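You operate a simulated robot arm through the tools that you are given. There is no shell and no other tool.

You run a simulated robot arm. Do the job below in one go: nothing can be reset, and whatever is moved stays where it is left.

TASK
Fit the nozzle that the job card names.
Fine: first stop the filler, then bleed its air; old nozzle in the blue rack, latch down, then air back on. Where these are worked on the way, their far stop is far enough and under half their travel is too little: yellow latch.

The check looks at the end state, three seconds after you hand in, the way a careful person would. Anything else that was tipped, shoved, dropped, spilled or broken makes it a failure.

THE ROBOT
A 7-joint arm with a two-finger gripper, fixed in place. Base frame: the origin is at the foot of the arm, x ahead of it, y to its left, z up. Lengths are in m, angles in degrees, forces in N, time in s.
With the tool pointing down near the work surface it reaches from about 0.3 to 0.4 m from the base axis. Its first joint turns from -166.0 to 166.0 degrees. Payload 1.71 kg.
The TCP is the grasp point between the finger pads, 0.02 m short of the fingertips. In the tool frame z runs along the fingers and y along their closing line. The gripper opens to 0.096 m. The gripper's body begins 0.113 m behind the TCP.
Orientation is told as [roll, pitch, yaw] about the base's x, y, z axes, in that order, counted from this pose: with the fingers straight down and closing along the base's y, the tool's x points along the base's -x, its y along +y and its z along -z.

THE INTERFACE
- The arm moves only by the tool jog_arm. Its argument "deltas" is a list of rows, each an object (a shift or turn left out is 0, a gripper value left out holds the last) with "travel": the shift along the base's x, y, z in units of 50 mm (1.0 is 50 mm), a list of three; "angular": the turn, a rotation vector about the base's x, y, z in units of 6 degrees (1.0 is 6 degrees), a list of three; "grip": the opening, from 0 (shut) to 1 (fully open). In form: [{"travel": [tx, ty, tz], "angular": [rx, ry, rz], "grip": grip}, ...]. A call has 1 to 20 rows; each row shifts and turns the commanded pose from where the row before left it. A call with a number of a shift or a turn outside -1 to 1 is refused whole. Each row takes 0.2 s and may step no farther than 0.05 m and 8.6 degrees from the row before; otherwise, or with a gripper value out of range, the whole call is refused. A pose out of reach is approached as far as the arm can. The call stops where the force on the tool passes 60 N (or 10 N more than at its start, if that is more) or the arm is blocked; 0.2 s more then pass. The fingers move at their own pace (about 0.153 m/s each) and stop on an object; they squeeze with about 26 N. The grip force told is the motor's: it shows also when the fingers shut on nothing. Time passes only in rows, and 0.2 s behind the last, so rows that do not move let the fingers close. It gives the time, the measured TCP pose, the force on the tool (base axes), the opening and the grip force at its end, in the units of the frame above (readings bear some noise), with the torque about the TCP (base axes, N m) and any sound that the robot's microphone picked up, and new pictures: "pictures" is both (left out), scene, wrist or none.
- Cameras (640 x 400 px; columns grow to the right, rows downward): "scene" is fixed at [0.2197, -0.4986, 1.6389]; the picture's right is [0.85, -0.53, 0.00], its down [-0.34, -0.54, -0.77] and it looks along [0.41, 0.65, -0.64] (base axes); focal length 302 px, centre (320, 200). "wrist" rides on the gripper at [0.066, 0.014, -0.145] in the tool frame; the picture's right is [-0.21, 0.98, 0.00], its down [-0.88, -0.18, -0.44] and it looks along [-0.43, -0.09, 0.90] (tool axes); focal length 275 px, centre (320, 200). There is no depth. A picture from a camera that has moved, and an enlarged one, comes with that camera's place and axes in the base frame and with its lens.
- lift_body(by): slides the trunk up (or, below 0, down) by that many m; the arm rides with it, the base frame stays. It gives what a move gives, with no picture.
- inspect(camera, box): a new picture of the part [left, top, right, bottom] of that camera's present view, enlarged. The clock stands still meanwhile.
- hand_in(): hands the job in; it is judged then, once.

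Nothing tells you positions but the pictures and the camera data. Unless the task says otherwise, let go and move clear before handing in.

The tools are called after ">>>" as a command line: name --argument value ..., lists and objects as JSON in quotes. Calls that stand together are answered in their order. jog_arm: Moves the arm, as the interface text tells. Its arguments: {"type":"object","properties":{"deltas":{"type":"array","items":{"type":"object","properties":{"travel":{"type":"array","items":{"type":"number"}},"angular":{"type":"array","items":{"type":"number"}},"grip":{"type":"number"}}}},"pictures":{"type":"string","enum":["both","scene","wrist","none"]}},"required":["deltas"]} The other tools are called the same way: lift_body (by) slides the trunk up or down; inspect (camera, box) takes an enlarged picture of a part of a camera's view; hand_in () hands the job in.

At the start:

```text
time: 0.0
ee_pos: [0.371, 0.1946, 1.3775]
ee_rot: [0.0, -0.1, 0.0]
force: [-0.4, 0.8, 0.9]
torque: [0.02, -0.05, 0.04]
width: 0.096
finger_force: 0.0
trunk travel left (down, up): [-0.325, 0.061]
```

scene: 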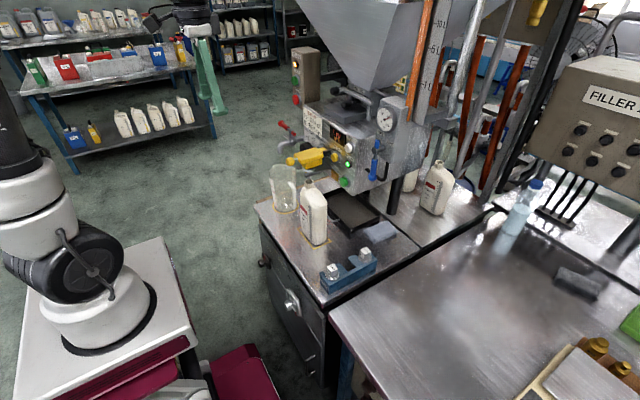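
wrist: 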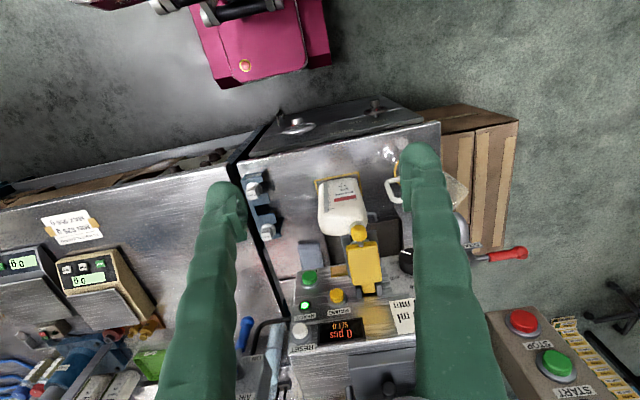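

I see a filler machine with a yellow latch, a red lever, a blue rack with two nozzles, a stop/start box and bottles. I'll look closer before moving anything.

>>> inspect --camera "scene" --box '[260, 80, 420, 200]'

>>> inspect --camera "scene" --box '[250, 180, 410, 300]'

>>> inspect --camera "wrist" --box '[220, 130, 420, 255]'

>>> inspect --camera "wrist" --box '[260, 240, 460, 365]'

>>> inspect --camera "wrist" --box '[0, 180, 200, 400]'

```text
3.33 times, centred on (340, 140) of scene
camera zoom: at [0.2197, -0.4986, 1.6389], right [0.85, -0.53, 0.0], down [-0.34, -0.54, -0.77], along [0.41, 0.65, -0.64], focal length 1008 px, centre (253, 400)
```

zoom: 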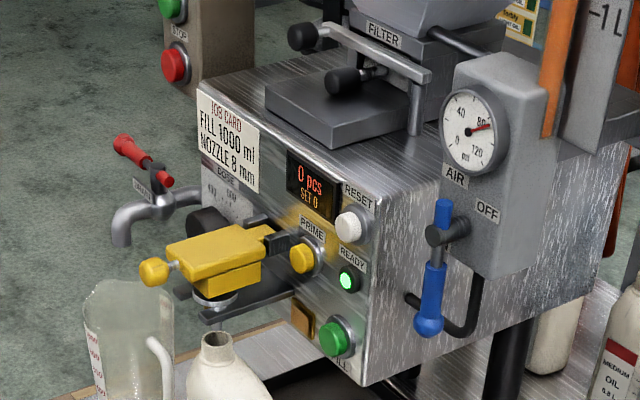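

```text
3.33 times, centred on (330, 240) of scene
camera zoom: at [0.2197, -0.4986, 1.6389], right [0.85, -0.53, 0.0], down [-0.34, -0.54, -0.77], along [0.41, 0.65, -0.64], focal length 1008 px, centre (287, 67)
```

zoom: 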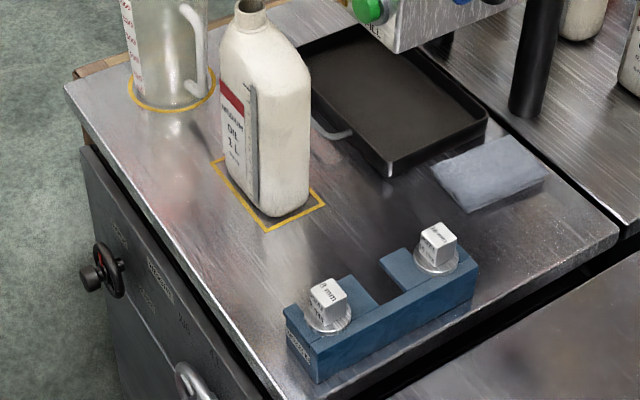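

```text
3.20 times, centred on (320, 192) of wrist
camera zoom: at [0.3044, 0.2084, 1.5216], right [0.21, 0.98, 0.0], down [0.88, -0.18, 0.44], along [0.43, -0.09, -0.9], focal length 881 px, centre (320, 224)
```

zoom: 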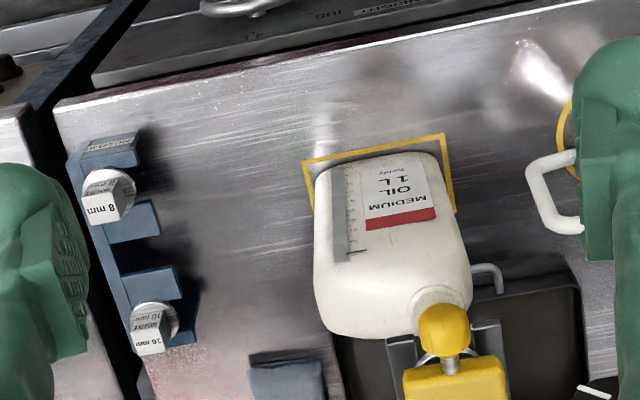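

```text
3.20 times, centred on (360, 302) of wrist
camera zoom: at [0.3044, 0.2084, 1.5216], right [0.21, 0.98, 0.0], down [0.88, -0.18, 0.44], along [0.43, -0.09, -0.9], focal length 881 px, centre (192, -128)
```

zoom: 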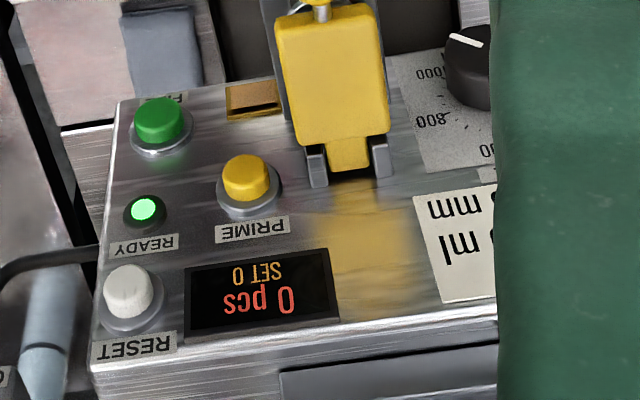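

```text
1.82 times, centred on (100, 290) of wrist
camera zoom: at [0.3044, 0.2084, 1.5216], right [0.21, 0.98, 0.0], down [0.88, -0.18, 0.44], along [0.43, -0.09, -0.9], focal length 500 px, centre (720, 36)
```

zoom: 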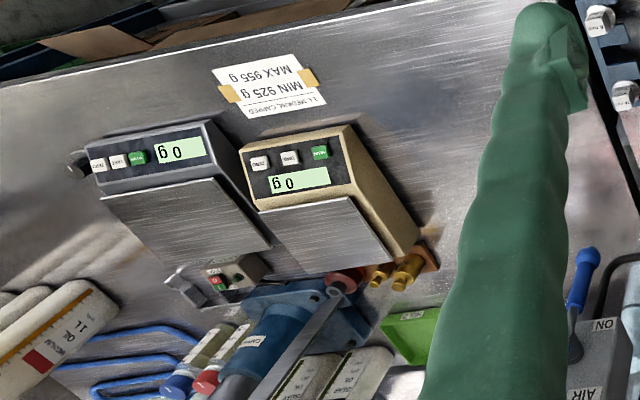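

The card says nozzle 8 mm. I need closer views of the labels, the valve, the stop box and the head.

>>> inspect --camera "scene" --box '[270, 110, 350, 170]'

>>> inspect --camera "scene" --box '[350, 90, 430, 200]'

>>> inspect --camera "scene" --box '[270, 40, 350, 110]'

>>> inspect --camera "wrist" --box '[440, 230, 600, 400]'

>>> inspect --camera "wrist" --box '[225, 300, 325, 400]'

>>> inspect --camera "scene" --box '[315, 235, 385, 295]'

>>> inspect --camera "wrist" --box '[235, 165, 295, 250]'

```text
6.67 times, centred on (310, 140) of scene
camera zoom: at [0.2197, -0.4986, 1.6389], right [0.85, -0.53, 0.0], down [-0.34, -0.54, -0.77], along [0.41, 0.65, -0.64], focal length 2016 px, centre (387, 600)
```

zoom: 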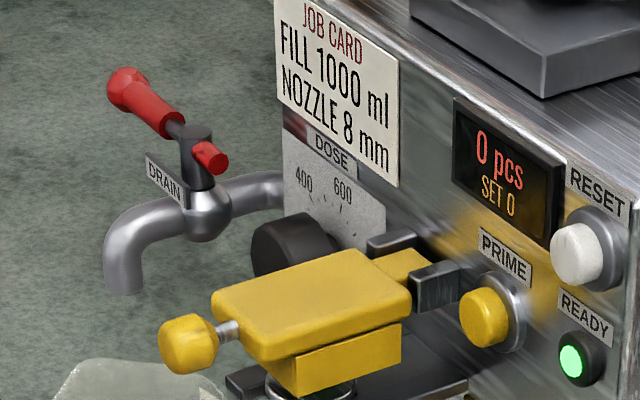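

```text
3.64 times, centred on (390, 145) of scene
camera zoom: at [0.2197, -0.4986, 1.6389], right [0.85, -0.53, 0.0], down [-0.34, -0.54, -0.77], along [0.41, 0.65, -0.64], focal length 1100 px, centre (66, 400)
```

zoom: 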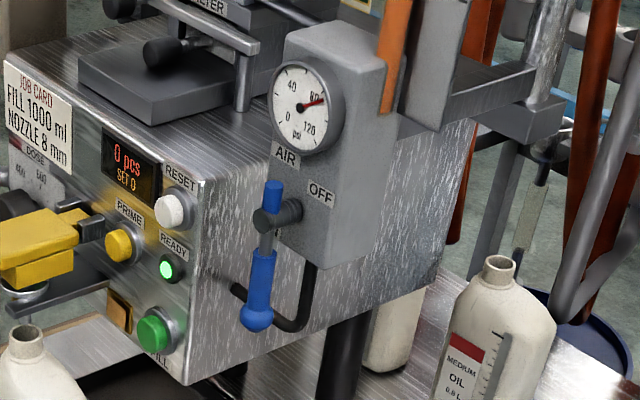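

```text
5.71 times, centred on (310, 75) of scene
camera zoom: at [0.2197, -0.4986, 1.6389], right [0.85, -0.53, 0.0], down [-0.34, -0.54, -0.77], along [0.41, 0.65, -0.64], focal length 1728 px, centre (377, 914)
```

zoom: 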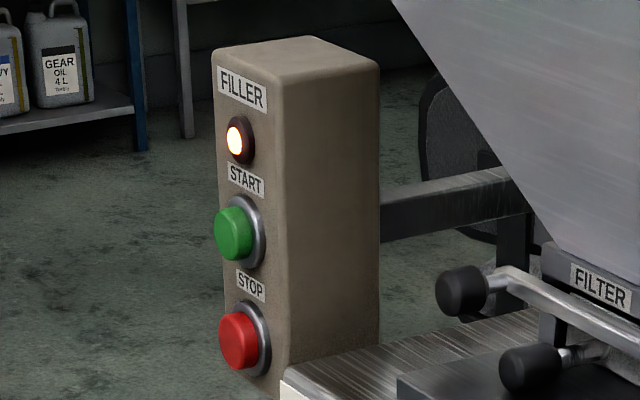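

```text
2.35 times, centred on (520, 315) of wrist
camera zoom: at [0.3044, 0.2084, 1.5216], right [0.21, 0.98, 0.0], down [0.88, -0.18, 0.44], along [0.43, -0.09, -0.9], focal length 648 px, centre (-151, -71)
```

zoom: 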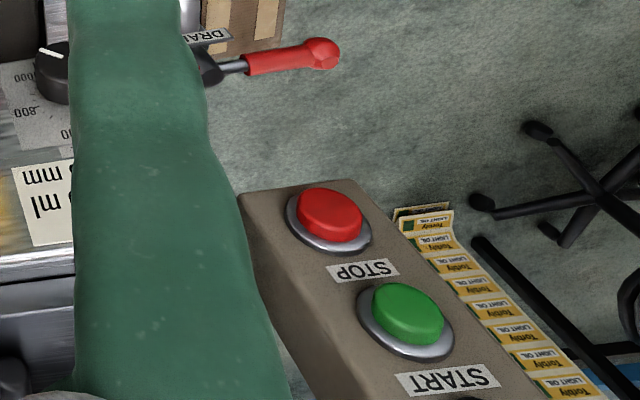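

```text
4.00 times, centred on (275, 350) of wrist
camera zoom: at [0.3044, 0.2084, 1.5216], right [0.21, 0.98, 0.0], down [0.88, -0.18, 0.44], along [0.43, -0.09, -0.9], focal length 1101 px, centre (500, -400)
```

zoom: 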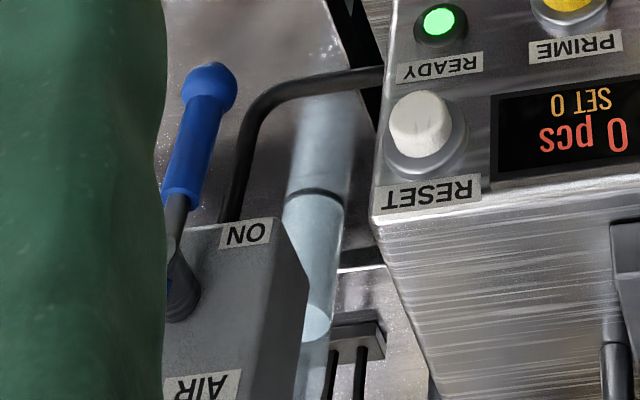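

```text
6.67 times, centred on (350, 265) of scene
camera zoom: at [0.2197, -0.4986, 1.6389], right [0.85, -0.53, 0.0], down [-0.34, -0.54, -0.77], along [0.41, 0.65, -0.64], focal length 2016 px, centre (120, -233)
```

zoom: 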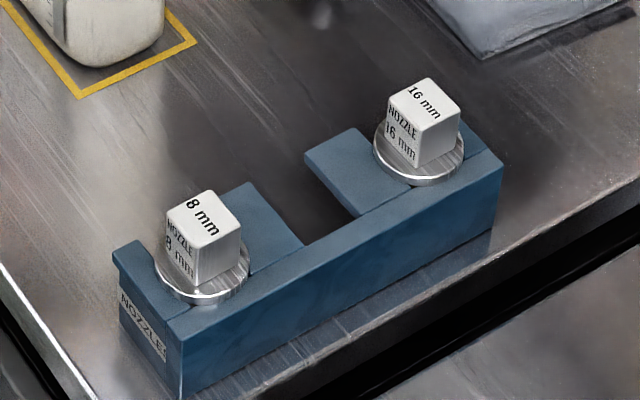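

```text
4.71 times, centred on (265, 208) of wrist
camera zoom: at [0.3044, 0.2084, 1.5216], right [0.21, 0.98, 0.0], down [0.88, -0.18, 0.44], along [0.43, -0.09, -0.9], focal length 1295 px, centre (579, 165)
```

zoom: 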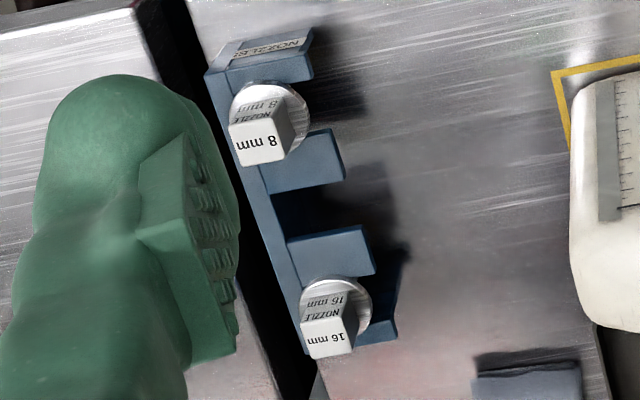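

The card names 8 mm: it is in the rack's near slot at about (0.563, -0.024), 16 mm is in the far slot, and the middle slot (about 0.628) is empty for the old one. STOP's front is at about (0.698, 0.437, 1.228) facing -x. I'll turn the tool to point ahead while moving towards it, fingers shut.

>>> jog_arm --deltas '[{"travel": [0.27, 0.32, 0], "angular": [0, -1, 0], "grip": 0}, {"travel": [0.27, 0.32, 0], "angular": [0, -1, 0]}, {"travel": [0.27, 0.32, 0], "angular": [0, -1, 0]}, {"travel": [0.27, 0.32, -0.2], "angular": [0, -1, 0]}, {"travel": [0.27, 0.32, -0.2], "angular": [0, -1, 0]}, {"travel": [0.27, 0.32, -0.2], "angular": [0, -1, 0]}, {"travel": [0.27, 0.32, -0.2], "angular": [0, -1, 0]}, {"travel": [0.27, 0.32, -0.2], "angular": [0, -1, 0]}]'

```text
time: 1.8
ee_pos: [0.4582, 0.3232, 1.3305]
ee_rot: [-0.1, -49.0, 0.1]
force: [-0.2, 0.0, 0.2]
torque: [0.01, 0.02, -0.04]
width: 0.0
finger_force: 25.8
trunk travel left (down, up): [-0.325, 0.061]
camera wrist: at [0.3052, 0.337, 1.3774], right [0.14, 0.98, 0.15], down [0.24, -0.18, 0.95], along [0.96, -0.09, -0.26], focal length 275 px, centre (320, 200)
```

scene: 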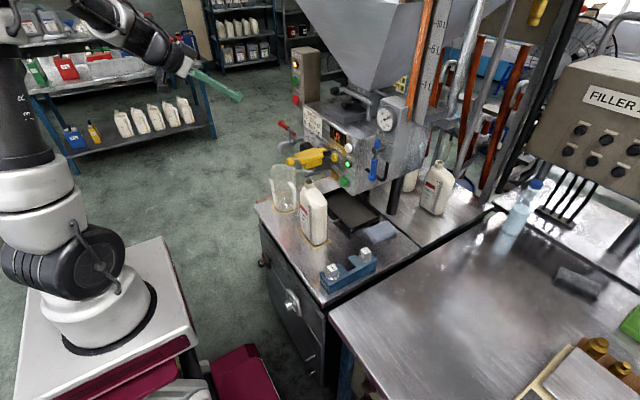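
wrist: 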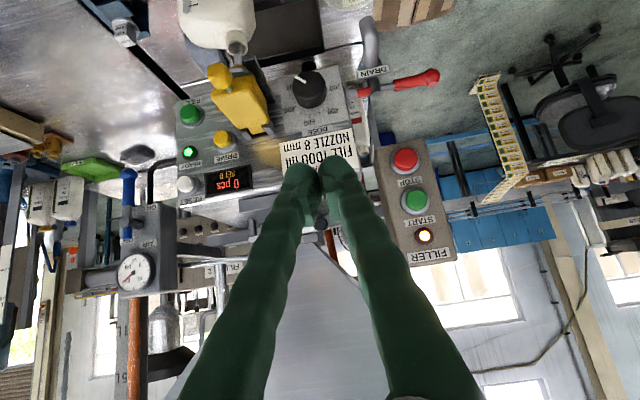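

The wrist view confirms STOP at about (0.698, 0.435, 1.229). I continue turning to horizontal and go in front of it.

>>> jog_arm --deltas '[{"travel": [0.45, 0.32, -0.29], "angular": [0, -1, 0]}, {"travel": [0.45, 0.32, -0.29], "angular": [0, -1, 0]}, {"travel": [0.45, 0.32, -0.29], "angular": [0, -1, 0]}, {"travel": [0.45, 0.32, -0.29], "angular": [0, -1, 0]}, {"travel": [0.45, 0.32, -0.29], "angular": [0, -1, 0]}, {"travel": [0.45, 0.32, -0.29], "angular": [0, -1, 0]}, {"travel": [0.45, 0.32, -0.29], "angular": [0, -1, 0]}, {"travel": [0, 0, 0]}]'

>>> inspect --camera "scene" --box '[190, 30, 430, 180]'

>>> inspect --camera "wrist" --box '[0, 0, 400, 250]'

```text
time: 3.6
ee_pos: [0.6135, 0.4338, 1.2323]
ee_rot: [177.3, -89.1, -177.4]
force: [-0.4, -0.5, -0.2]
torque: [0.0, -0.01, 0.02]
width: 0.0
finger_force: 26.3
trunk travel left (down, up): [-0.325, 0.061]
camera wrist: at [0.4701, 0.4473, 1.1636], right [0.0, 0.98, 0.21], down [-0.46, -0.19, 0.87], along [0.89, -0.09, 0.45], focal length 275 px, centre (320, 200)
```

scene: 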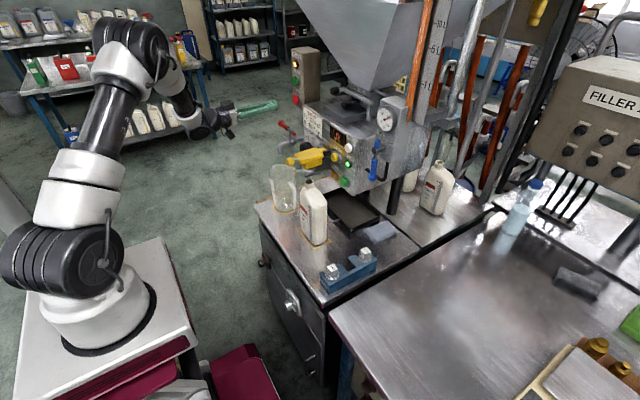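
wrist: 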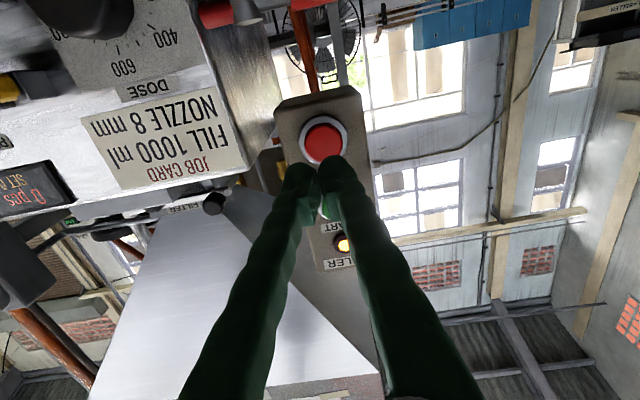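

```text
2.67 times, centred on (310, 105) of scene
camera zoom: at [0.2197, -0.4986, 1.6389], right [0.85, -0.53, 0.0], down [-0.34, -0.54, -0.77], along [0.41, 0.65, -0.64], focal length 806 px, centre (347, 453)
```

zoom: 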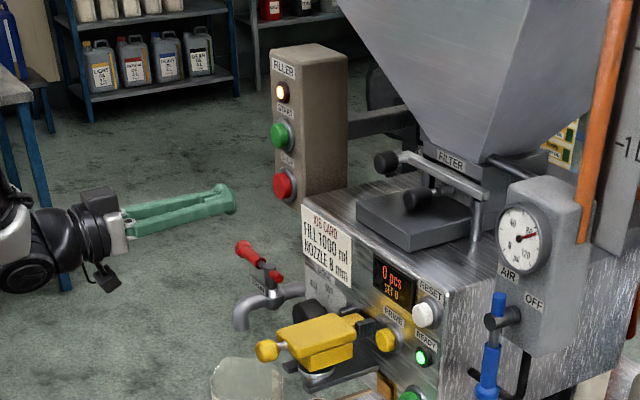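

```text
1.60 times, centred on (200, 125) of wrist
camera zoom: at [0.4701, 0.4473, 1.1636], right [0.0, 0.98, 0.21], down [-0.46, -0.19, 0.87], along [0.89, -0.09, 0.45], focal length 440 px, centre (512, 320)
```

zoom: 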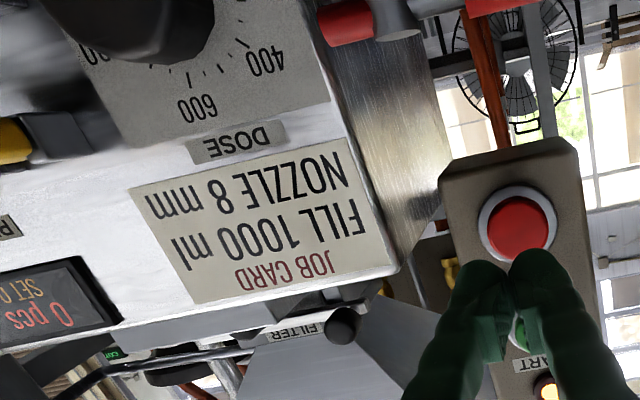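

STOP lies straight ahead of the shut fingertips, some 6 cm off. I lower by 5 mm and press in small steps.

>>> jog_arm --deltas '[{"travel": [0.4, 0.04, -0.1]}, {"travel": [0.5, 0, 0]}, {"travel": [0.1, 0, 0]}, {"travel": [0.08, 0, 0]}, {"travel": [0.08, 0, 0]}, {"travel": [0.08, 0, 0]}, {"travel": [0.08, 0, 0]}]'

>>> inspect --camera "scene" --box '[190, 30, 430, 180]'

```text
time: 5.2
ee_pos: [0.6813, 0.4361, 1.2248]
ee_rot: [-177.5, -89.2, 177.4]
force: [-0.2, 0.3, 0.5]
torque: [0.0, -0.02, 0.0]
width: 0.0001
finger_force: 26.4
trunk travel left (down, up): [-0.325, 0.061]
camera wrist: at [0.5367, 0.4504, 1.1574], right [0.0, 0.98, 0.21], down [-0.46, -0.18, 0.87], along [0.89, -0.09, 0.45], focal length 275 px, centre (320, 200)
```

scene: 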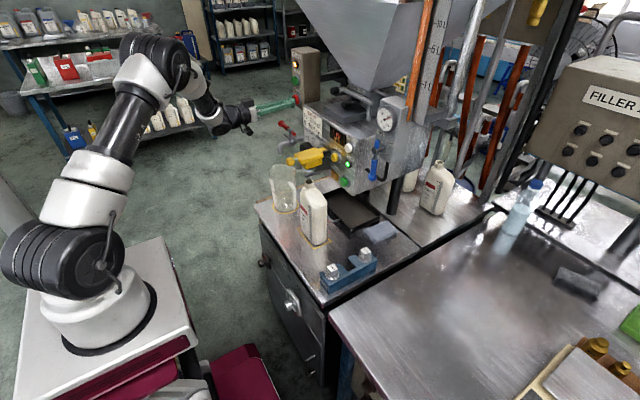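
wrist: 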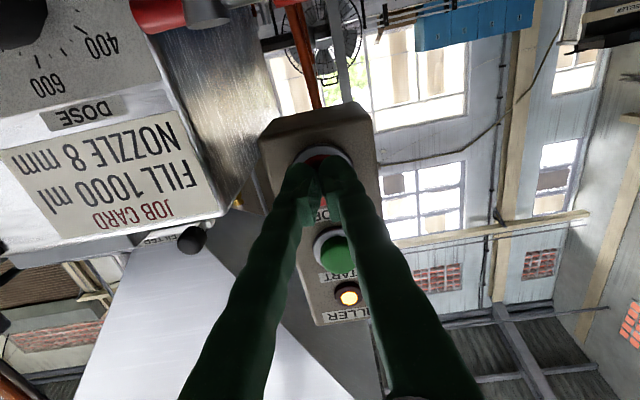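

```text
2.67 times, centred on (310, 105) of scene
camera zoom: at [0.2197, -0.4986, 1.6389], right [0.85, -0.53, 0.0], down [-0.34, -0.54, -0.77], along [0.41, 0.65, -0.64], focal length 806 px, centre (347, 453)
```

zoom: 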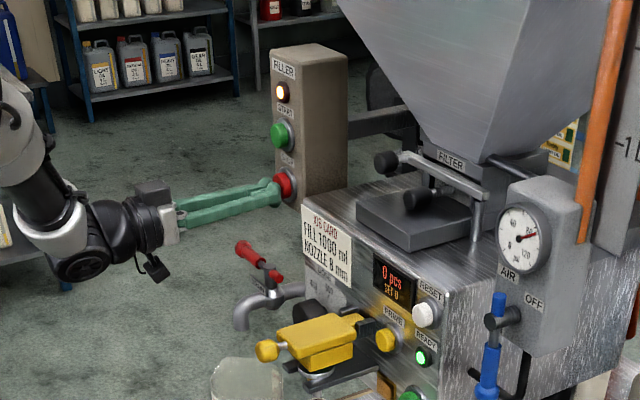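

There's no contact force yet, so I keep pressing on in small steps.

>>> jog_arm --deltas '[{"travel": [0.06, 0, 0]}, {"travel": [0.06, 0, 0]}, {"travel": [0.06, 0, 0]}, {"travel": [0.06, 0, 0]}]'

>>> inspect --camera "scene" --box '[270, 40, 420, 180]'

```text
time: 6.2
ee_pos: [0.692, 0.4384, 1.2247]
ee_rot: [-179.8, -89.1, 179.8]
force: [-13.0, -3.9, -1.4]
torque: [-0.04, 0.01, -0.08]
width: 0.0059
finger_force: 29.3
trunk travel left (down, up): [-0.325, 0.061]
heard: click
camera wrist: at [0.5467, 0.4506, 1.1578], right [0.0, 0.98, 0.21], down [-0.46, -0.18, 0.87], along [0.89, -0.09, 0.45], focal length 275 px, centre (320, 200)
```

scene: 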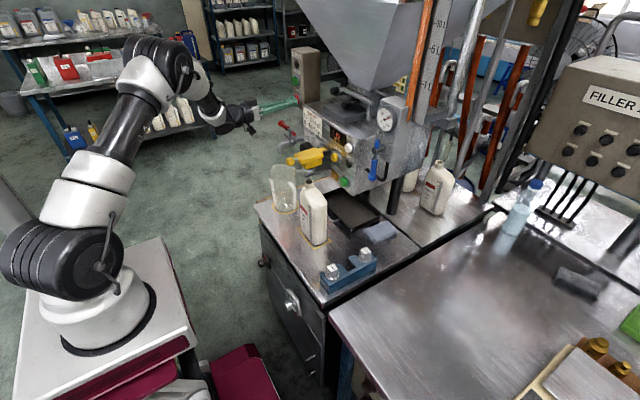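
wrist: 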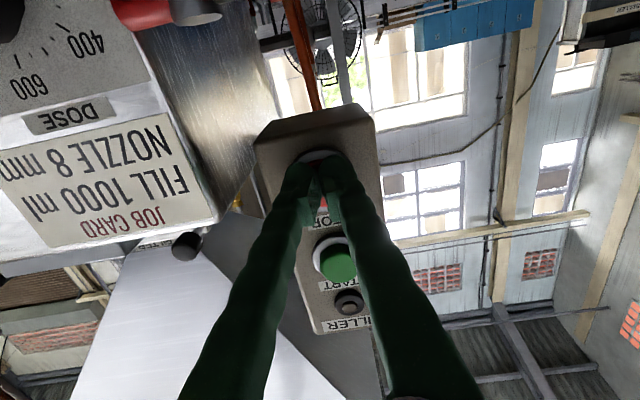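

```text
2.86 times, centred on (345, 110) of scene
camera zoom: at [0.2197, -0.4986, 1.6389], right [0.85, -0.53, 0.0], down [-0.34, -0.54, -0.77], along [0.41, 0.65, -0.64], focal length 864 px, centre (249, 457)
```

zoom: 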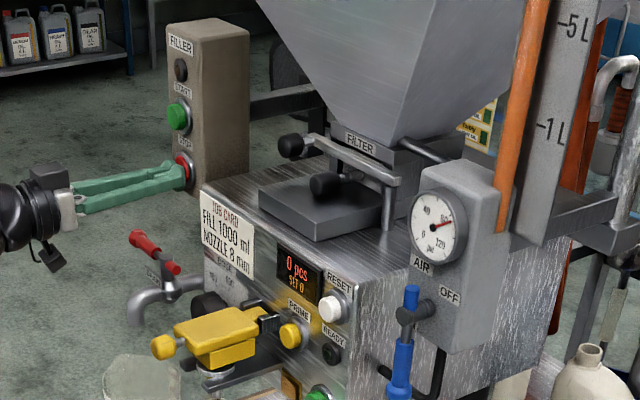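

A click sounded and the FILLER and READY lamps went out, so the filler is stopped. I back off and go around, clear of the latch, to in front of the blue air valve.

>>> jog_arm --deltas '[{"travel": [-1, 0, 0]}, {"travel": [-1, 0, 0.2]}, {"travel": [-1, 0, 0.5]}, {"travel": [-1, -0.5, 0.5]}, {"travel": [-0.4, -1, 0]}, {"travel": [0, -1, 0]}, {"travel": [0, -1, 0]}, {"travel": [0, -1, 0]}, {"travel": [0, -1, 0]}, {"travel": [0, -1, 0]}, {"travel": [0, -1, 0]}, {"travel": [0, -0.9, 0]}, {"travel": [0, 0, 0]}]'

>>> inspect --camera "scene" --box '[350, 90, 430, 200]'

```text
refused: row 2 steps farther than a row can; nothing moved
```

```text
3.64 times, centred on (390, 145) of scene
camera zoom: at [0.2197, -0.4986, 1.6389], right [0.85, -0.53, 0.0], down [-0.34, -0.54, -0.77], along [0.41, 0.65, -0.64], focal length 1100 px, centre (66, 400)
```

zoom: 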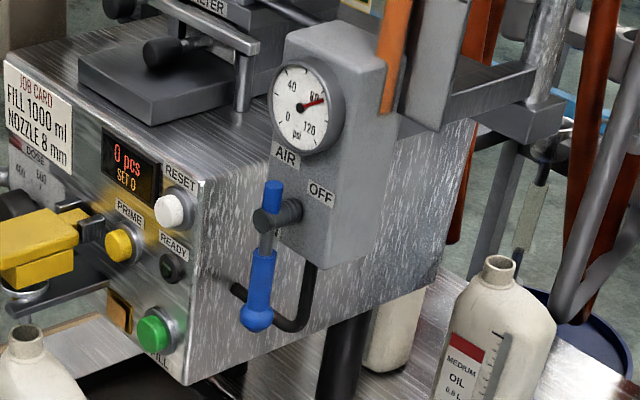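

The row was too long; nothing moved. I send the same retreat with shorter rows.

>>> jog_arm --deltas '[{"travel": [-0.9, 0, 0]}, {"travel": [-0.9, 0, 0]}, {"travel": [-0.9, 0, 0.3]}, {"travel": [-0.8, -0.3, 0.5]}, {"travel": [-0.8, -0.5, 0.3]}, {"travel": [0, -0.95, 0]}, {"travel": [0, -0.95, 0]}, {"travel": [0, -0.95, 0]}, {"travel": [0, -0.95, 0]}, {"travel": [0, -0.95, 0]}, {"travel": [0, -0.95, 0]}, {"travel": [0, -0.95, 0]}, {"travel": [0, -0.9, 0]}, {"travel": [0, 0, 0]}]'

>>> inspect --camera "wrist" --box '[120, 0, 440, 200]'

```text
time: 9.2
ee_pos: [0.5605, 0.0784, 1.2957]
ee_rot: [173.2, -88.5, -173.2]
force: [-0.3, 0.4, 1.0]
torque: [-0.02, 0.0, -0.05]
width: 0.0
finger_force: 29.2
out of reach, approached as far as the arm can: row 10, 11, 12, 13
trunk travel left (down, up): [-0.325, 0.061]
camera wrist: at [0.4171, 0.0916, 1.2278], right [0.0, 0.98, 0.21], down [-0.47, -0.19, 0.86], along [0.88, -0.09, 0.46], focal length 275 px, centre (320, 200)
```

scene: 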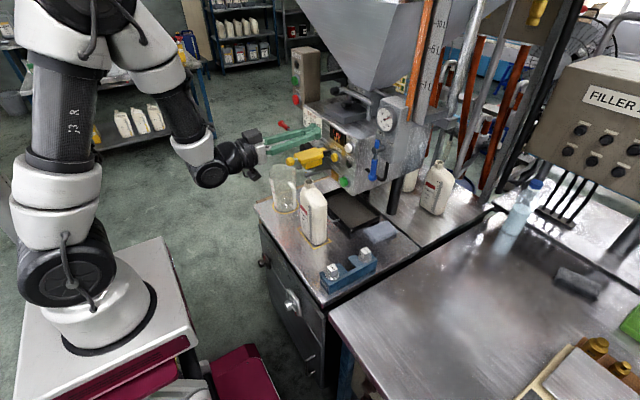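
wrist: 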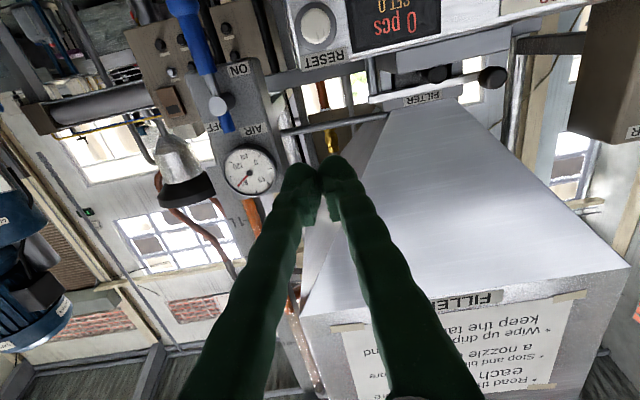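

```text
2.00 times, centred on (280, 100) of wrist
camera zoom: at [0.4171, 0.0916, 1.2278], right [0.0, 0.98, 0.21], down [-0.47, -0.19, 0.86], along [0.88, -0.09, 0.46], focal length 551 px, centre (400, 400)
```

zoom: 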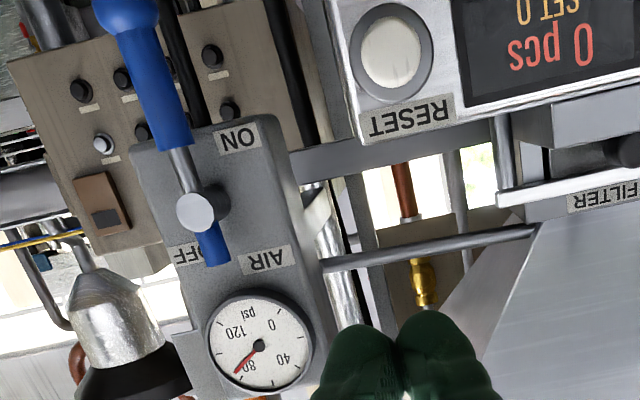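

I'm in front of the valve: it points down, beside ON, with OFF to its right, and the gauge shows about 80 psi. There's also a sign on the hopper that I want to read.

>>> inspect --camera "wrist" --box '[320, 280, 580, 400]'

>>> jog_arm --deltas '[{"travel": [0, 0, 0]}]' --pictures "none"

```text
2.46 times, centred on (450, 340) of wrist
camera zoom: at [0.4171, 0.0916, 1.2278], right [0.0, 0.98, 0.21], down [-0.47, -0.19, 0.86], along [0.88, -0.09, 0.46], focal length 678 px, centre (0, -145)
```

zoom: 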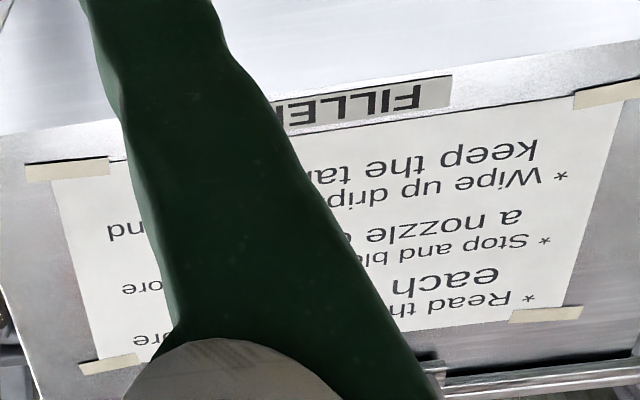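

```text
time: 9.6
ee_pos: [0.5608, 0.0782, 1.2964]
ee_rot: [173.4, -88.6, -173.6]
force: [-0.2, 0.2, 1.3]
torque: [0.02, -0.02, 0.01]
width: 0.0
finger_force: 29.7
trunk travel left (down, up): [-0.325, 0.061]
```

The valve pivot is at about (0.695, -0.011, 1.249) with the handle hanging to its knob at z 1.164; OFF is with the handle pointing to -y. I'll enter beside the handle on its +y side and then check.

>>> jog_arm --deltas '[{"travel": [0, -0.215, -0.56]}, {"travel": [0, -0.215, -0.56]}, {"travel": [0, -0.215, -0.56]}, {"travel": [0, -0.215, -0.56]}, {"travel": [0.6, 0, 0]}, {"travel": [0.6, 0, 0]}, {"travel": [0.6, 0, 0]}, {"travel": [0, 0, 0]}]'

>>> inspect --camera "scene" --box '[310, 90, 430, 200]'

```text
time: 11.4
ee_pos: [0.6395, 0.105, 1.1937]
ee_rot: [-172.4, -89.2, 172.0]
force: [0.4, -0.4, 0.3]
torque: [0.01, 0.01, 0.0]
width: 0.0001
finger_force: 29.3
out of reach, approached as far as the arm can: row 1, 2, 3, 4, 5, 6, 7
trunk travel left (down, up): [-0.325, 0.061]
camera wrist: at [0.4944, 0.1191, 1.1253], right [0.01, 0.98, 0.2], down [-0.46, -0.18, 0.87], along [0.89, -0.1, 0.45], focal length 275 px, centre (320, 200)
```

scene: 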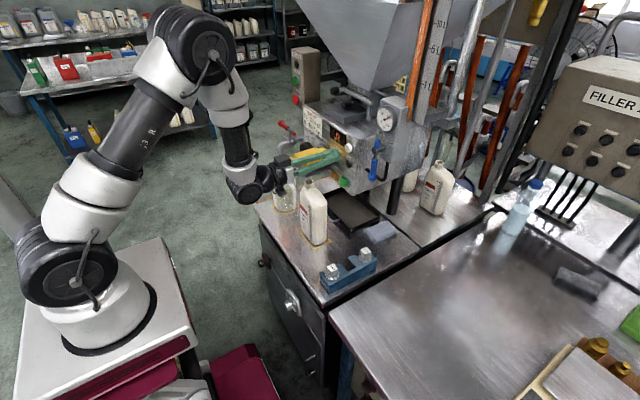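
wrist: 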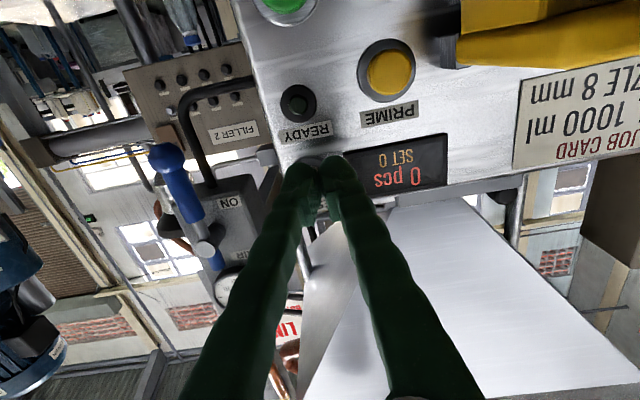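

```text
3.64 times, centred on (370, 145) of scene
camera zoom: at [0.2197, -0.4986, 1.6389], right [0.85, -0.53, 0.0], down [-0.34, -0.54, -0.77], along [0.41, 0.65, -0.64], focal length 1100 px, centre (138, 400)
```

zoom: 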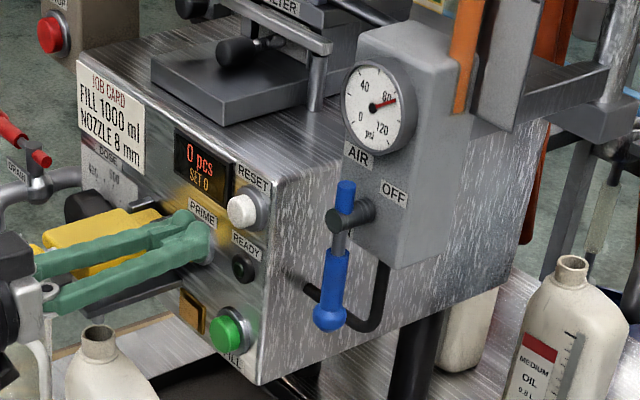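

The arm can't hold this horizontal pose near y≈0 with the trunk this high and drifted left, so I stop here. I'll back off to free space with the tool tilted down, then lower the trunk so that the arm is less folded.

>>> jog_arm --deltas '[{"travel": [-0.5, 0, 0.3], "angular": [0, 0.5, 0]}, {"travel": [-0.5, 0.1, 0.5], "angular": [0, 1, 0]}, {"travel": [-0.5, 0.1, 0.5], "angular": [0, 1, 0]}, {"travel": [-0.5, 0.1, 0.5], "angular": [0, 1, 0]}, {"travel": [-0.5, 0.1, 0.5], "angular": [0, 1, 0]}, {"travel": [-0.5, 0.1, 0.5], "angular": [0, 1, 0]}, {"travel": [-0.5, 0.1, 0.5], "angular": [0, 1, 0]}, {"travel": [0, 0, 0], "angular": [0, 1, 0]}]'

```text
time: 13.2
ee_pos: [0.465, 0.1367, 1.3575]
ee_rot: [-0.2, -45.8, 0.2]
force: [0.4, 0.7, -0.9]
torque: [-0.06, 0.0, -0.06]
width: 0.0
finger_force: 29.7
trunk travel left (down, up): [-0.325, 0.061]
camera wrist: at [0.3153, 0.1491, 1.4119], right [0.14, 0.98, 0.15], down [0.29, -0.18, 0.94], along [0.95, -0.09, -0.31], focal length 275 px, centre (320, 200)
```

scene: 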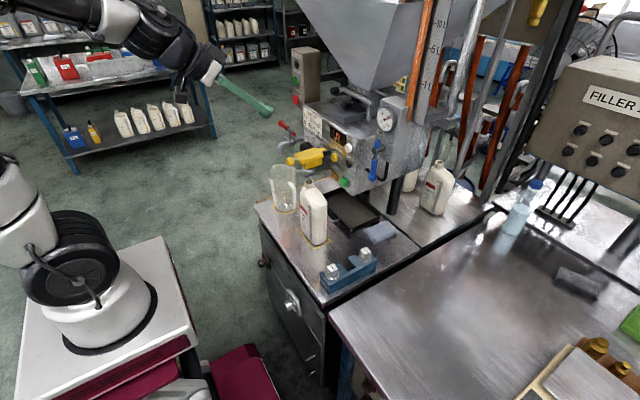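
wrist: 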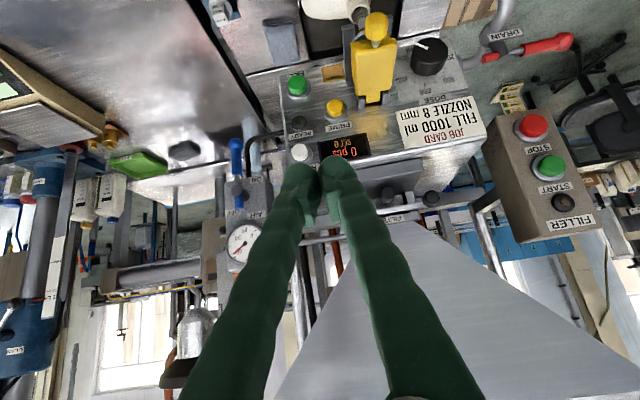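

Back in free space. I lower the trunk by 0.15 m (TCP ends near z 1.21, clear of the latch).

>>> lift_body --by -0.15

>>> jog_arm --deltas '[{"travel": [0.2, -0.35, 0.2], "angular": [0, -1, 0]}, {"travel": [0.2, -0.35, 0.2], "angular": [0, -1, 0]}, {"travel": [0.2, -0.35, 0.1], "angular": [0, -1, 0]}, {"travel": [0.2, -0.35, 0], "angular": [0, -1, 0]}, {"travel": [0.2, -0.35, 0], "angular": [0, -1, 0]}, {"travel": [0.2, -0.35, 0], "angular": [0, -1, 0]}, {"travel": [0.2, 0, 0], "angular": [0, 0, 0]}]'

```text
time: 14.9
ee_pos: [0.4633, 0.1355, 1.2083]
ee_rot: [0.0, -45.8, 0.0]
force: [-0.4, 0.2, -0.8]
torque: [-0.05, 0.02, -0.01]
width: 0.0001
finger_force: 29.4
trunk travel left (down, up): [-0.175, 0.211]
```

```text
time: 15.8
ee_pos: [0.4827, 0.1022, 1.1997]
ee_rot: [21.8, -55.0, -14.2]
force: [-1.1, 0.0, 0.1]
torque: [0.04, -0.04, 0.04]
width: 0.0
finger_force: 29.5
out of reach, approached as far as the arm can: row 3
trunk travel left (down, up): [-0.175, 0.211]
stopped in row 4: the arm was blocked; the commanded pose is now the measured one
camera wrist: at [0.324, 0.0989, 1.2269], right [0.05, 0.93, 0.38], down [0.13, -0.38, 0.92], along [0.99, 0.0, -0.14], focal length 275 px, centre (320, 200)
```

scene: 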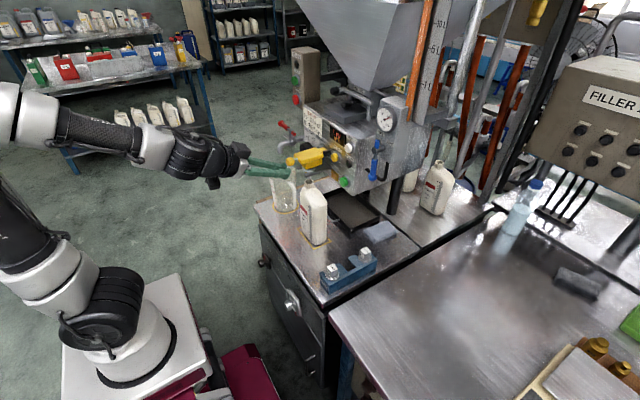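
wrist: 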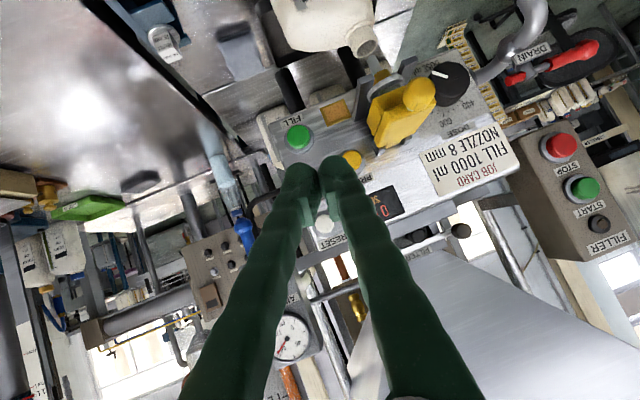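

The arm folded too tightly at this short radius and twisted, touching nothing. I move outward and up in free space while undoing the twist.

>>> jog_arm --deltas '[{"travel": [0.4, 0, 0.3], "angular": [-0.3, 0, -0.1]}, {"travel": [0.4, 0, 0.3], "angular": [-0.4, 0, -0.12]}, {"travel": [0.4, 0, 0.3], "angular": [-0.4, 0, -0.12]}, {"travel": [0.3, 0, 0.3], "angular": [-0.4, 0, -0.12]}, {"travel": [0.3, 0, 0.3], "angular": [-0.5, 0, -0.12]}, {"travel": [0, 0, 0]}]'

```text
time: 17.2
ee_pos: [0.5685, 0.1023, 1.2906]
ee_rot: [-2.0, -58.1, 2.4]
force: [0.3, 0.3, -0.2]
torque: [-0.03, 0.02, -0.01]
width: 0.0001
finger_force: 29.7
trunk travel left (down, up): [-0.175, 0.211]
camera wrist: at [0.4093, 0.1146, 1.3109], right [0.1, 0.98, 0.16], down [0.09, -0.17, 0.98], along [0.99, -0.08, -0.1], focal length 275 px, centre (320, 200)
```

scene: 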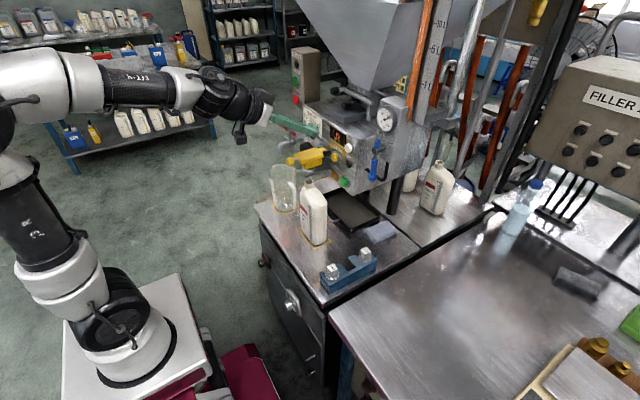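
wrist: 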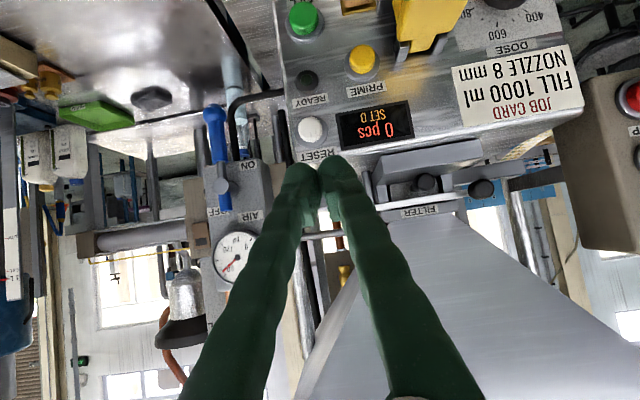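

Orientation is clean again (pitch -58). I'll use this slant for the valve: first go to about (0.61, 0.035, 1.20), short of the handle, and check.

>>> jog_arm --deltas '[{"travel": [0.3, -0.3, -0.1], "angular": [0.08, 0, -0.1]}, {"travel": [0.3, -0.4, -0.3], "angular": [0.08, 0, -0.1]}, {"travel": [0.2, -0.35, -0.4]}, {"travel": [0, -0.3, -0.5]}, {"travel": [0, 0, -0.5]}, {"travel": [0, 0, 0]}]'

>>> inspect --camera "scene" --box '[310, 90, 430, 200]'

```text
time: 18.6
ee_pos: [0.6081, 0.0363, 1.2049]
ee_rot: [-0.3, -58.0, -0.3]
force: [-0.8, 0.5, -0.4]
torque: [0.0, 0.02, -0.04]
width: 0.0
finger_force: 29.5
out of reach, approached as far as the arm can: row 5
trunk travel left (down, up): [-0.175, 0.211]
camera wrist: at [0.4492, 0.0517, 1.2261], right [0.12, 0.98, 0.17], down [0.09, -0.18, 0.98], along [0.99, -0.1, -0.11], focal length 275 px, centre (320, 200)
```

scene: 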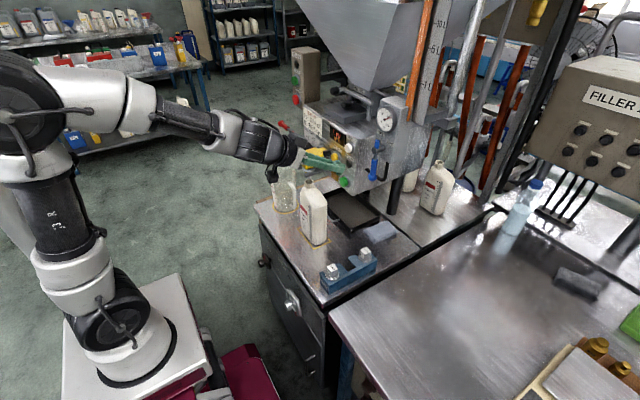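
wrist: 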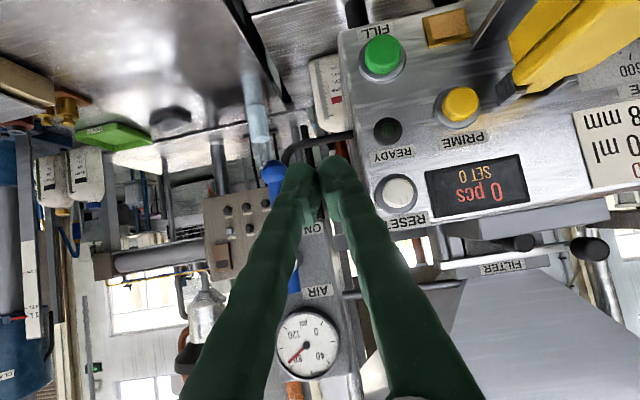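

```text
3.64 times, centred on (370, 145) of scene
camera zoom: at [0.2197, -0.4986, 1.6389], right [0.85, -0.53, 0.0], down [-0.34, -0.54, -0.77], along [0.41, 0.65, -0.64], focal length 1100 px, centre (138, 400)
```

zoom: 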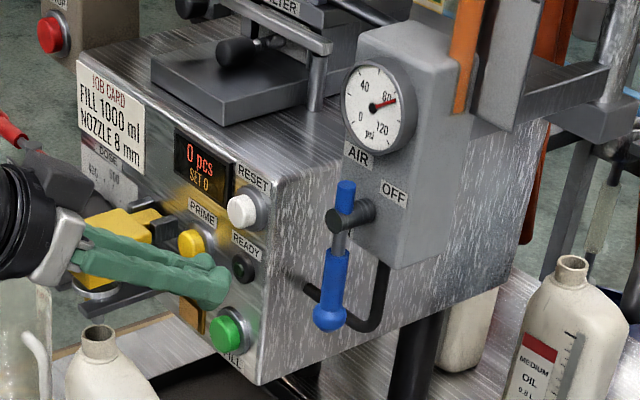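

Clear path. Forward to beside the handle, then begin the sweep towards -y and up about the pivot.

>>> jog_arm --deltas '[{"travel": [0.5, -0.14, -0.1]}, {"travel": [0.5, -0.14, -0.1]}, {"travel": [0.5, 0, -0.08]}, {"travel": [0, -0.22, 0]}, {"travel": [0, -0.35, -0.07]}, {"travel": [0, -0.36, 0.02]}, {"travel": [0, -0.34, 0.11]}, {"travel": [0, 0, 0]}]'

>>> inspect --camera "scene" --box '[310, 90, 430, 200]'

```text
time: 20.4
ee_pos: [0.6832, -0.0405, 1.1986]
ee_rot: [-0.2, -58.1, -0.4]
force: [-0.7, -0.7, 0.7]
torque: [0.0, 0.04, 0.02]
width: 0.0
finger_force: 29.6
trunk travel left (down, up): [-0.175, 0.211]
camera wrist: at [0.5265, -0.027, 1.2195], right [0.12, 0.98, 0.17], down [0.08, -0.18, 0.98], along [0.99, -0.1, -0.1], focal length 275 px, centre (320, 200)
```

scene: 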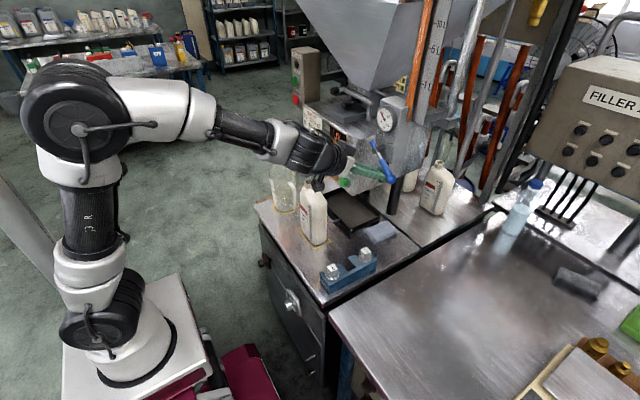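
wrist: 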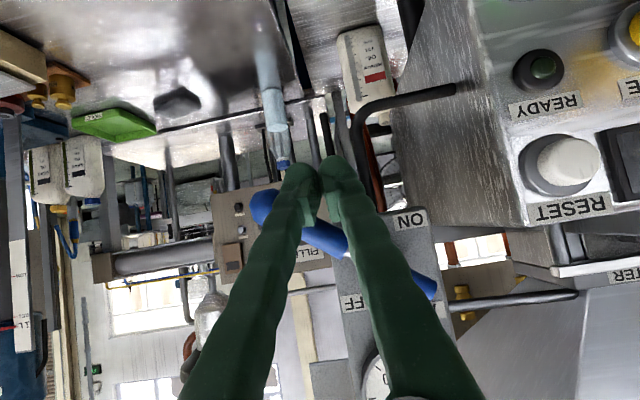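

```text
3.64 times, centred on (370, 145) of scene
camera zoom: at [0.2197, -0.4986, 1.6389], right [0.85, -0.53, 0.0], down [-0.34, -0.54, -0.77], along [0.41, 0.65, -0.64], focal length 1100 px, centre (138, 400)
```

zoom: 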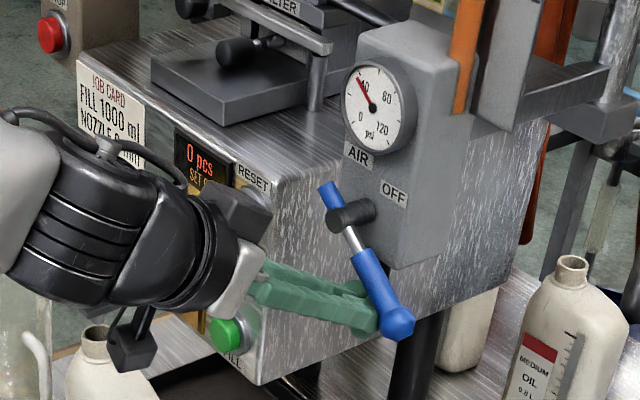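

The handle is swinging and the gauge is falling. I finish the sweep to the far stop.

>>> jog_arm --deltas '[{"travel": [0, -0.32, 0.18]}, {"travel": [0, -0.24, 0.27]}, {"travel": [0, -0.16, 0.32]}, {"travel": [0, -0.02, 0.2]}, {"travel": [0, 0, 0.1]}, {"travel": [0, 0, 0]}]'

>>> inspect --camera "scene" --box '[310, 90, 430, 200]'

```text
time: 21.8
ee_pos: [0.6836, -0.077, 1.2366]
ee_rot: [0.2, -57.0, -0.6]
force: [-13.9, 2.5, -48.3]
torque: [0.68, 0.27, -0.21]
width: 0.0001
finger_force: 29.2
trunk travel left (down, up): [-0.175, 0.211]
camera wrist: at [0.5251, -0.0629, 1.2611], right [0.12, 0.98, 0.17], down [0.1, -0.19, 0.98], along [0.99, -0.1, -0.12], focal length 275 px, centre (320, 200)
```

scene: 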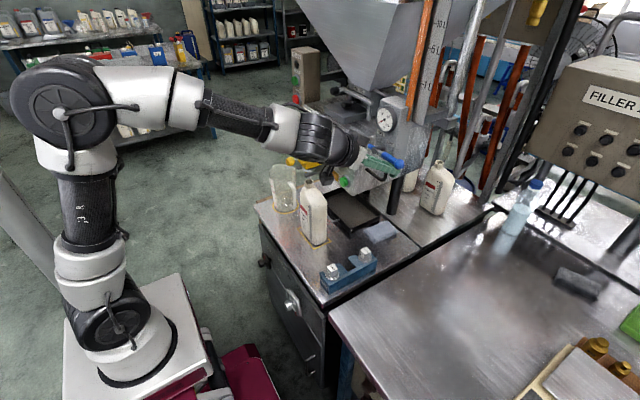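
wrist: 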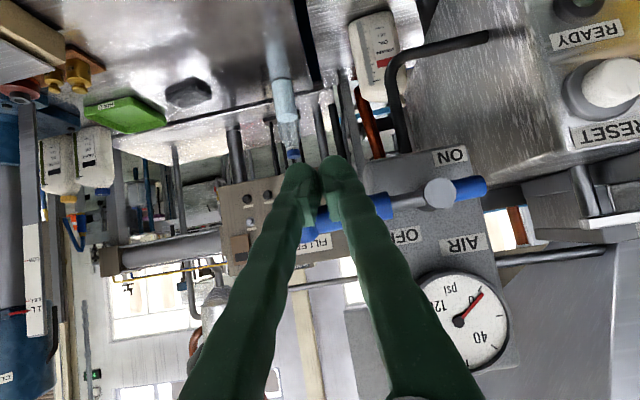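

```text
3.64 times, centred on (370, 145) of scene
camera zoom: at [0.2197, -0.4986, 1.6389], right [0.85, -0.53, 0.0], down [-0.34, -0.54, -0.77], along [0.41, 0.65, -0.64], focal length 1100 px, centre (138, 400)
```

zoom: 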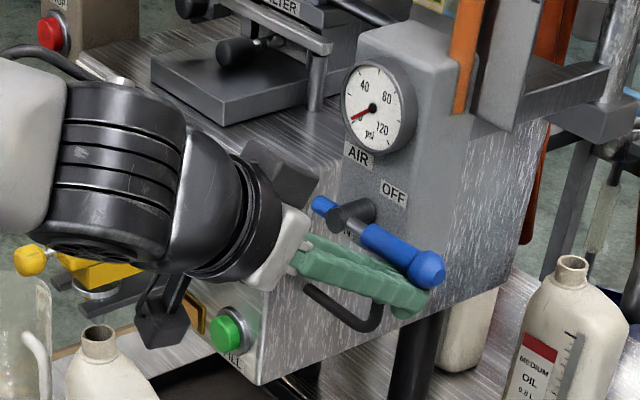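

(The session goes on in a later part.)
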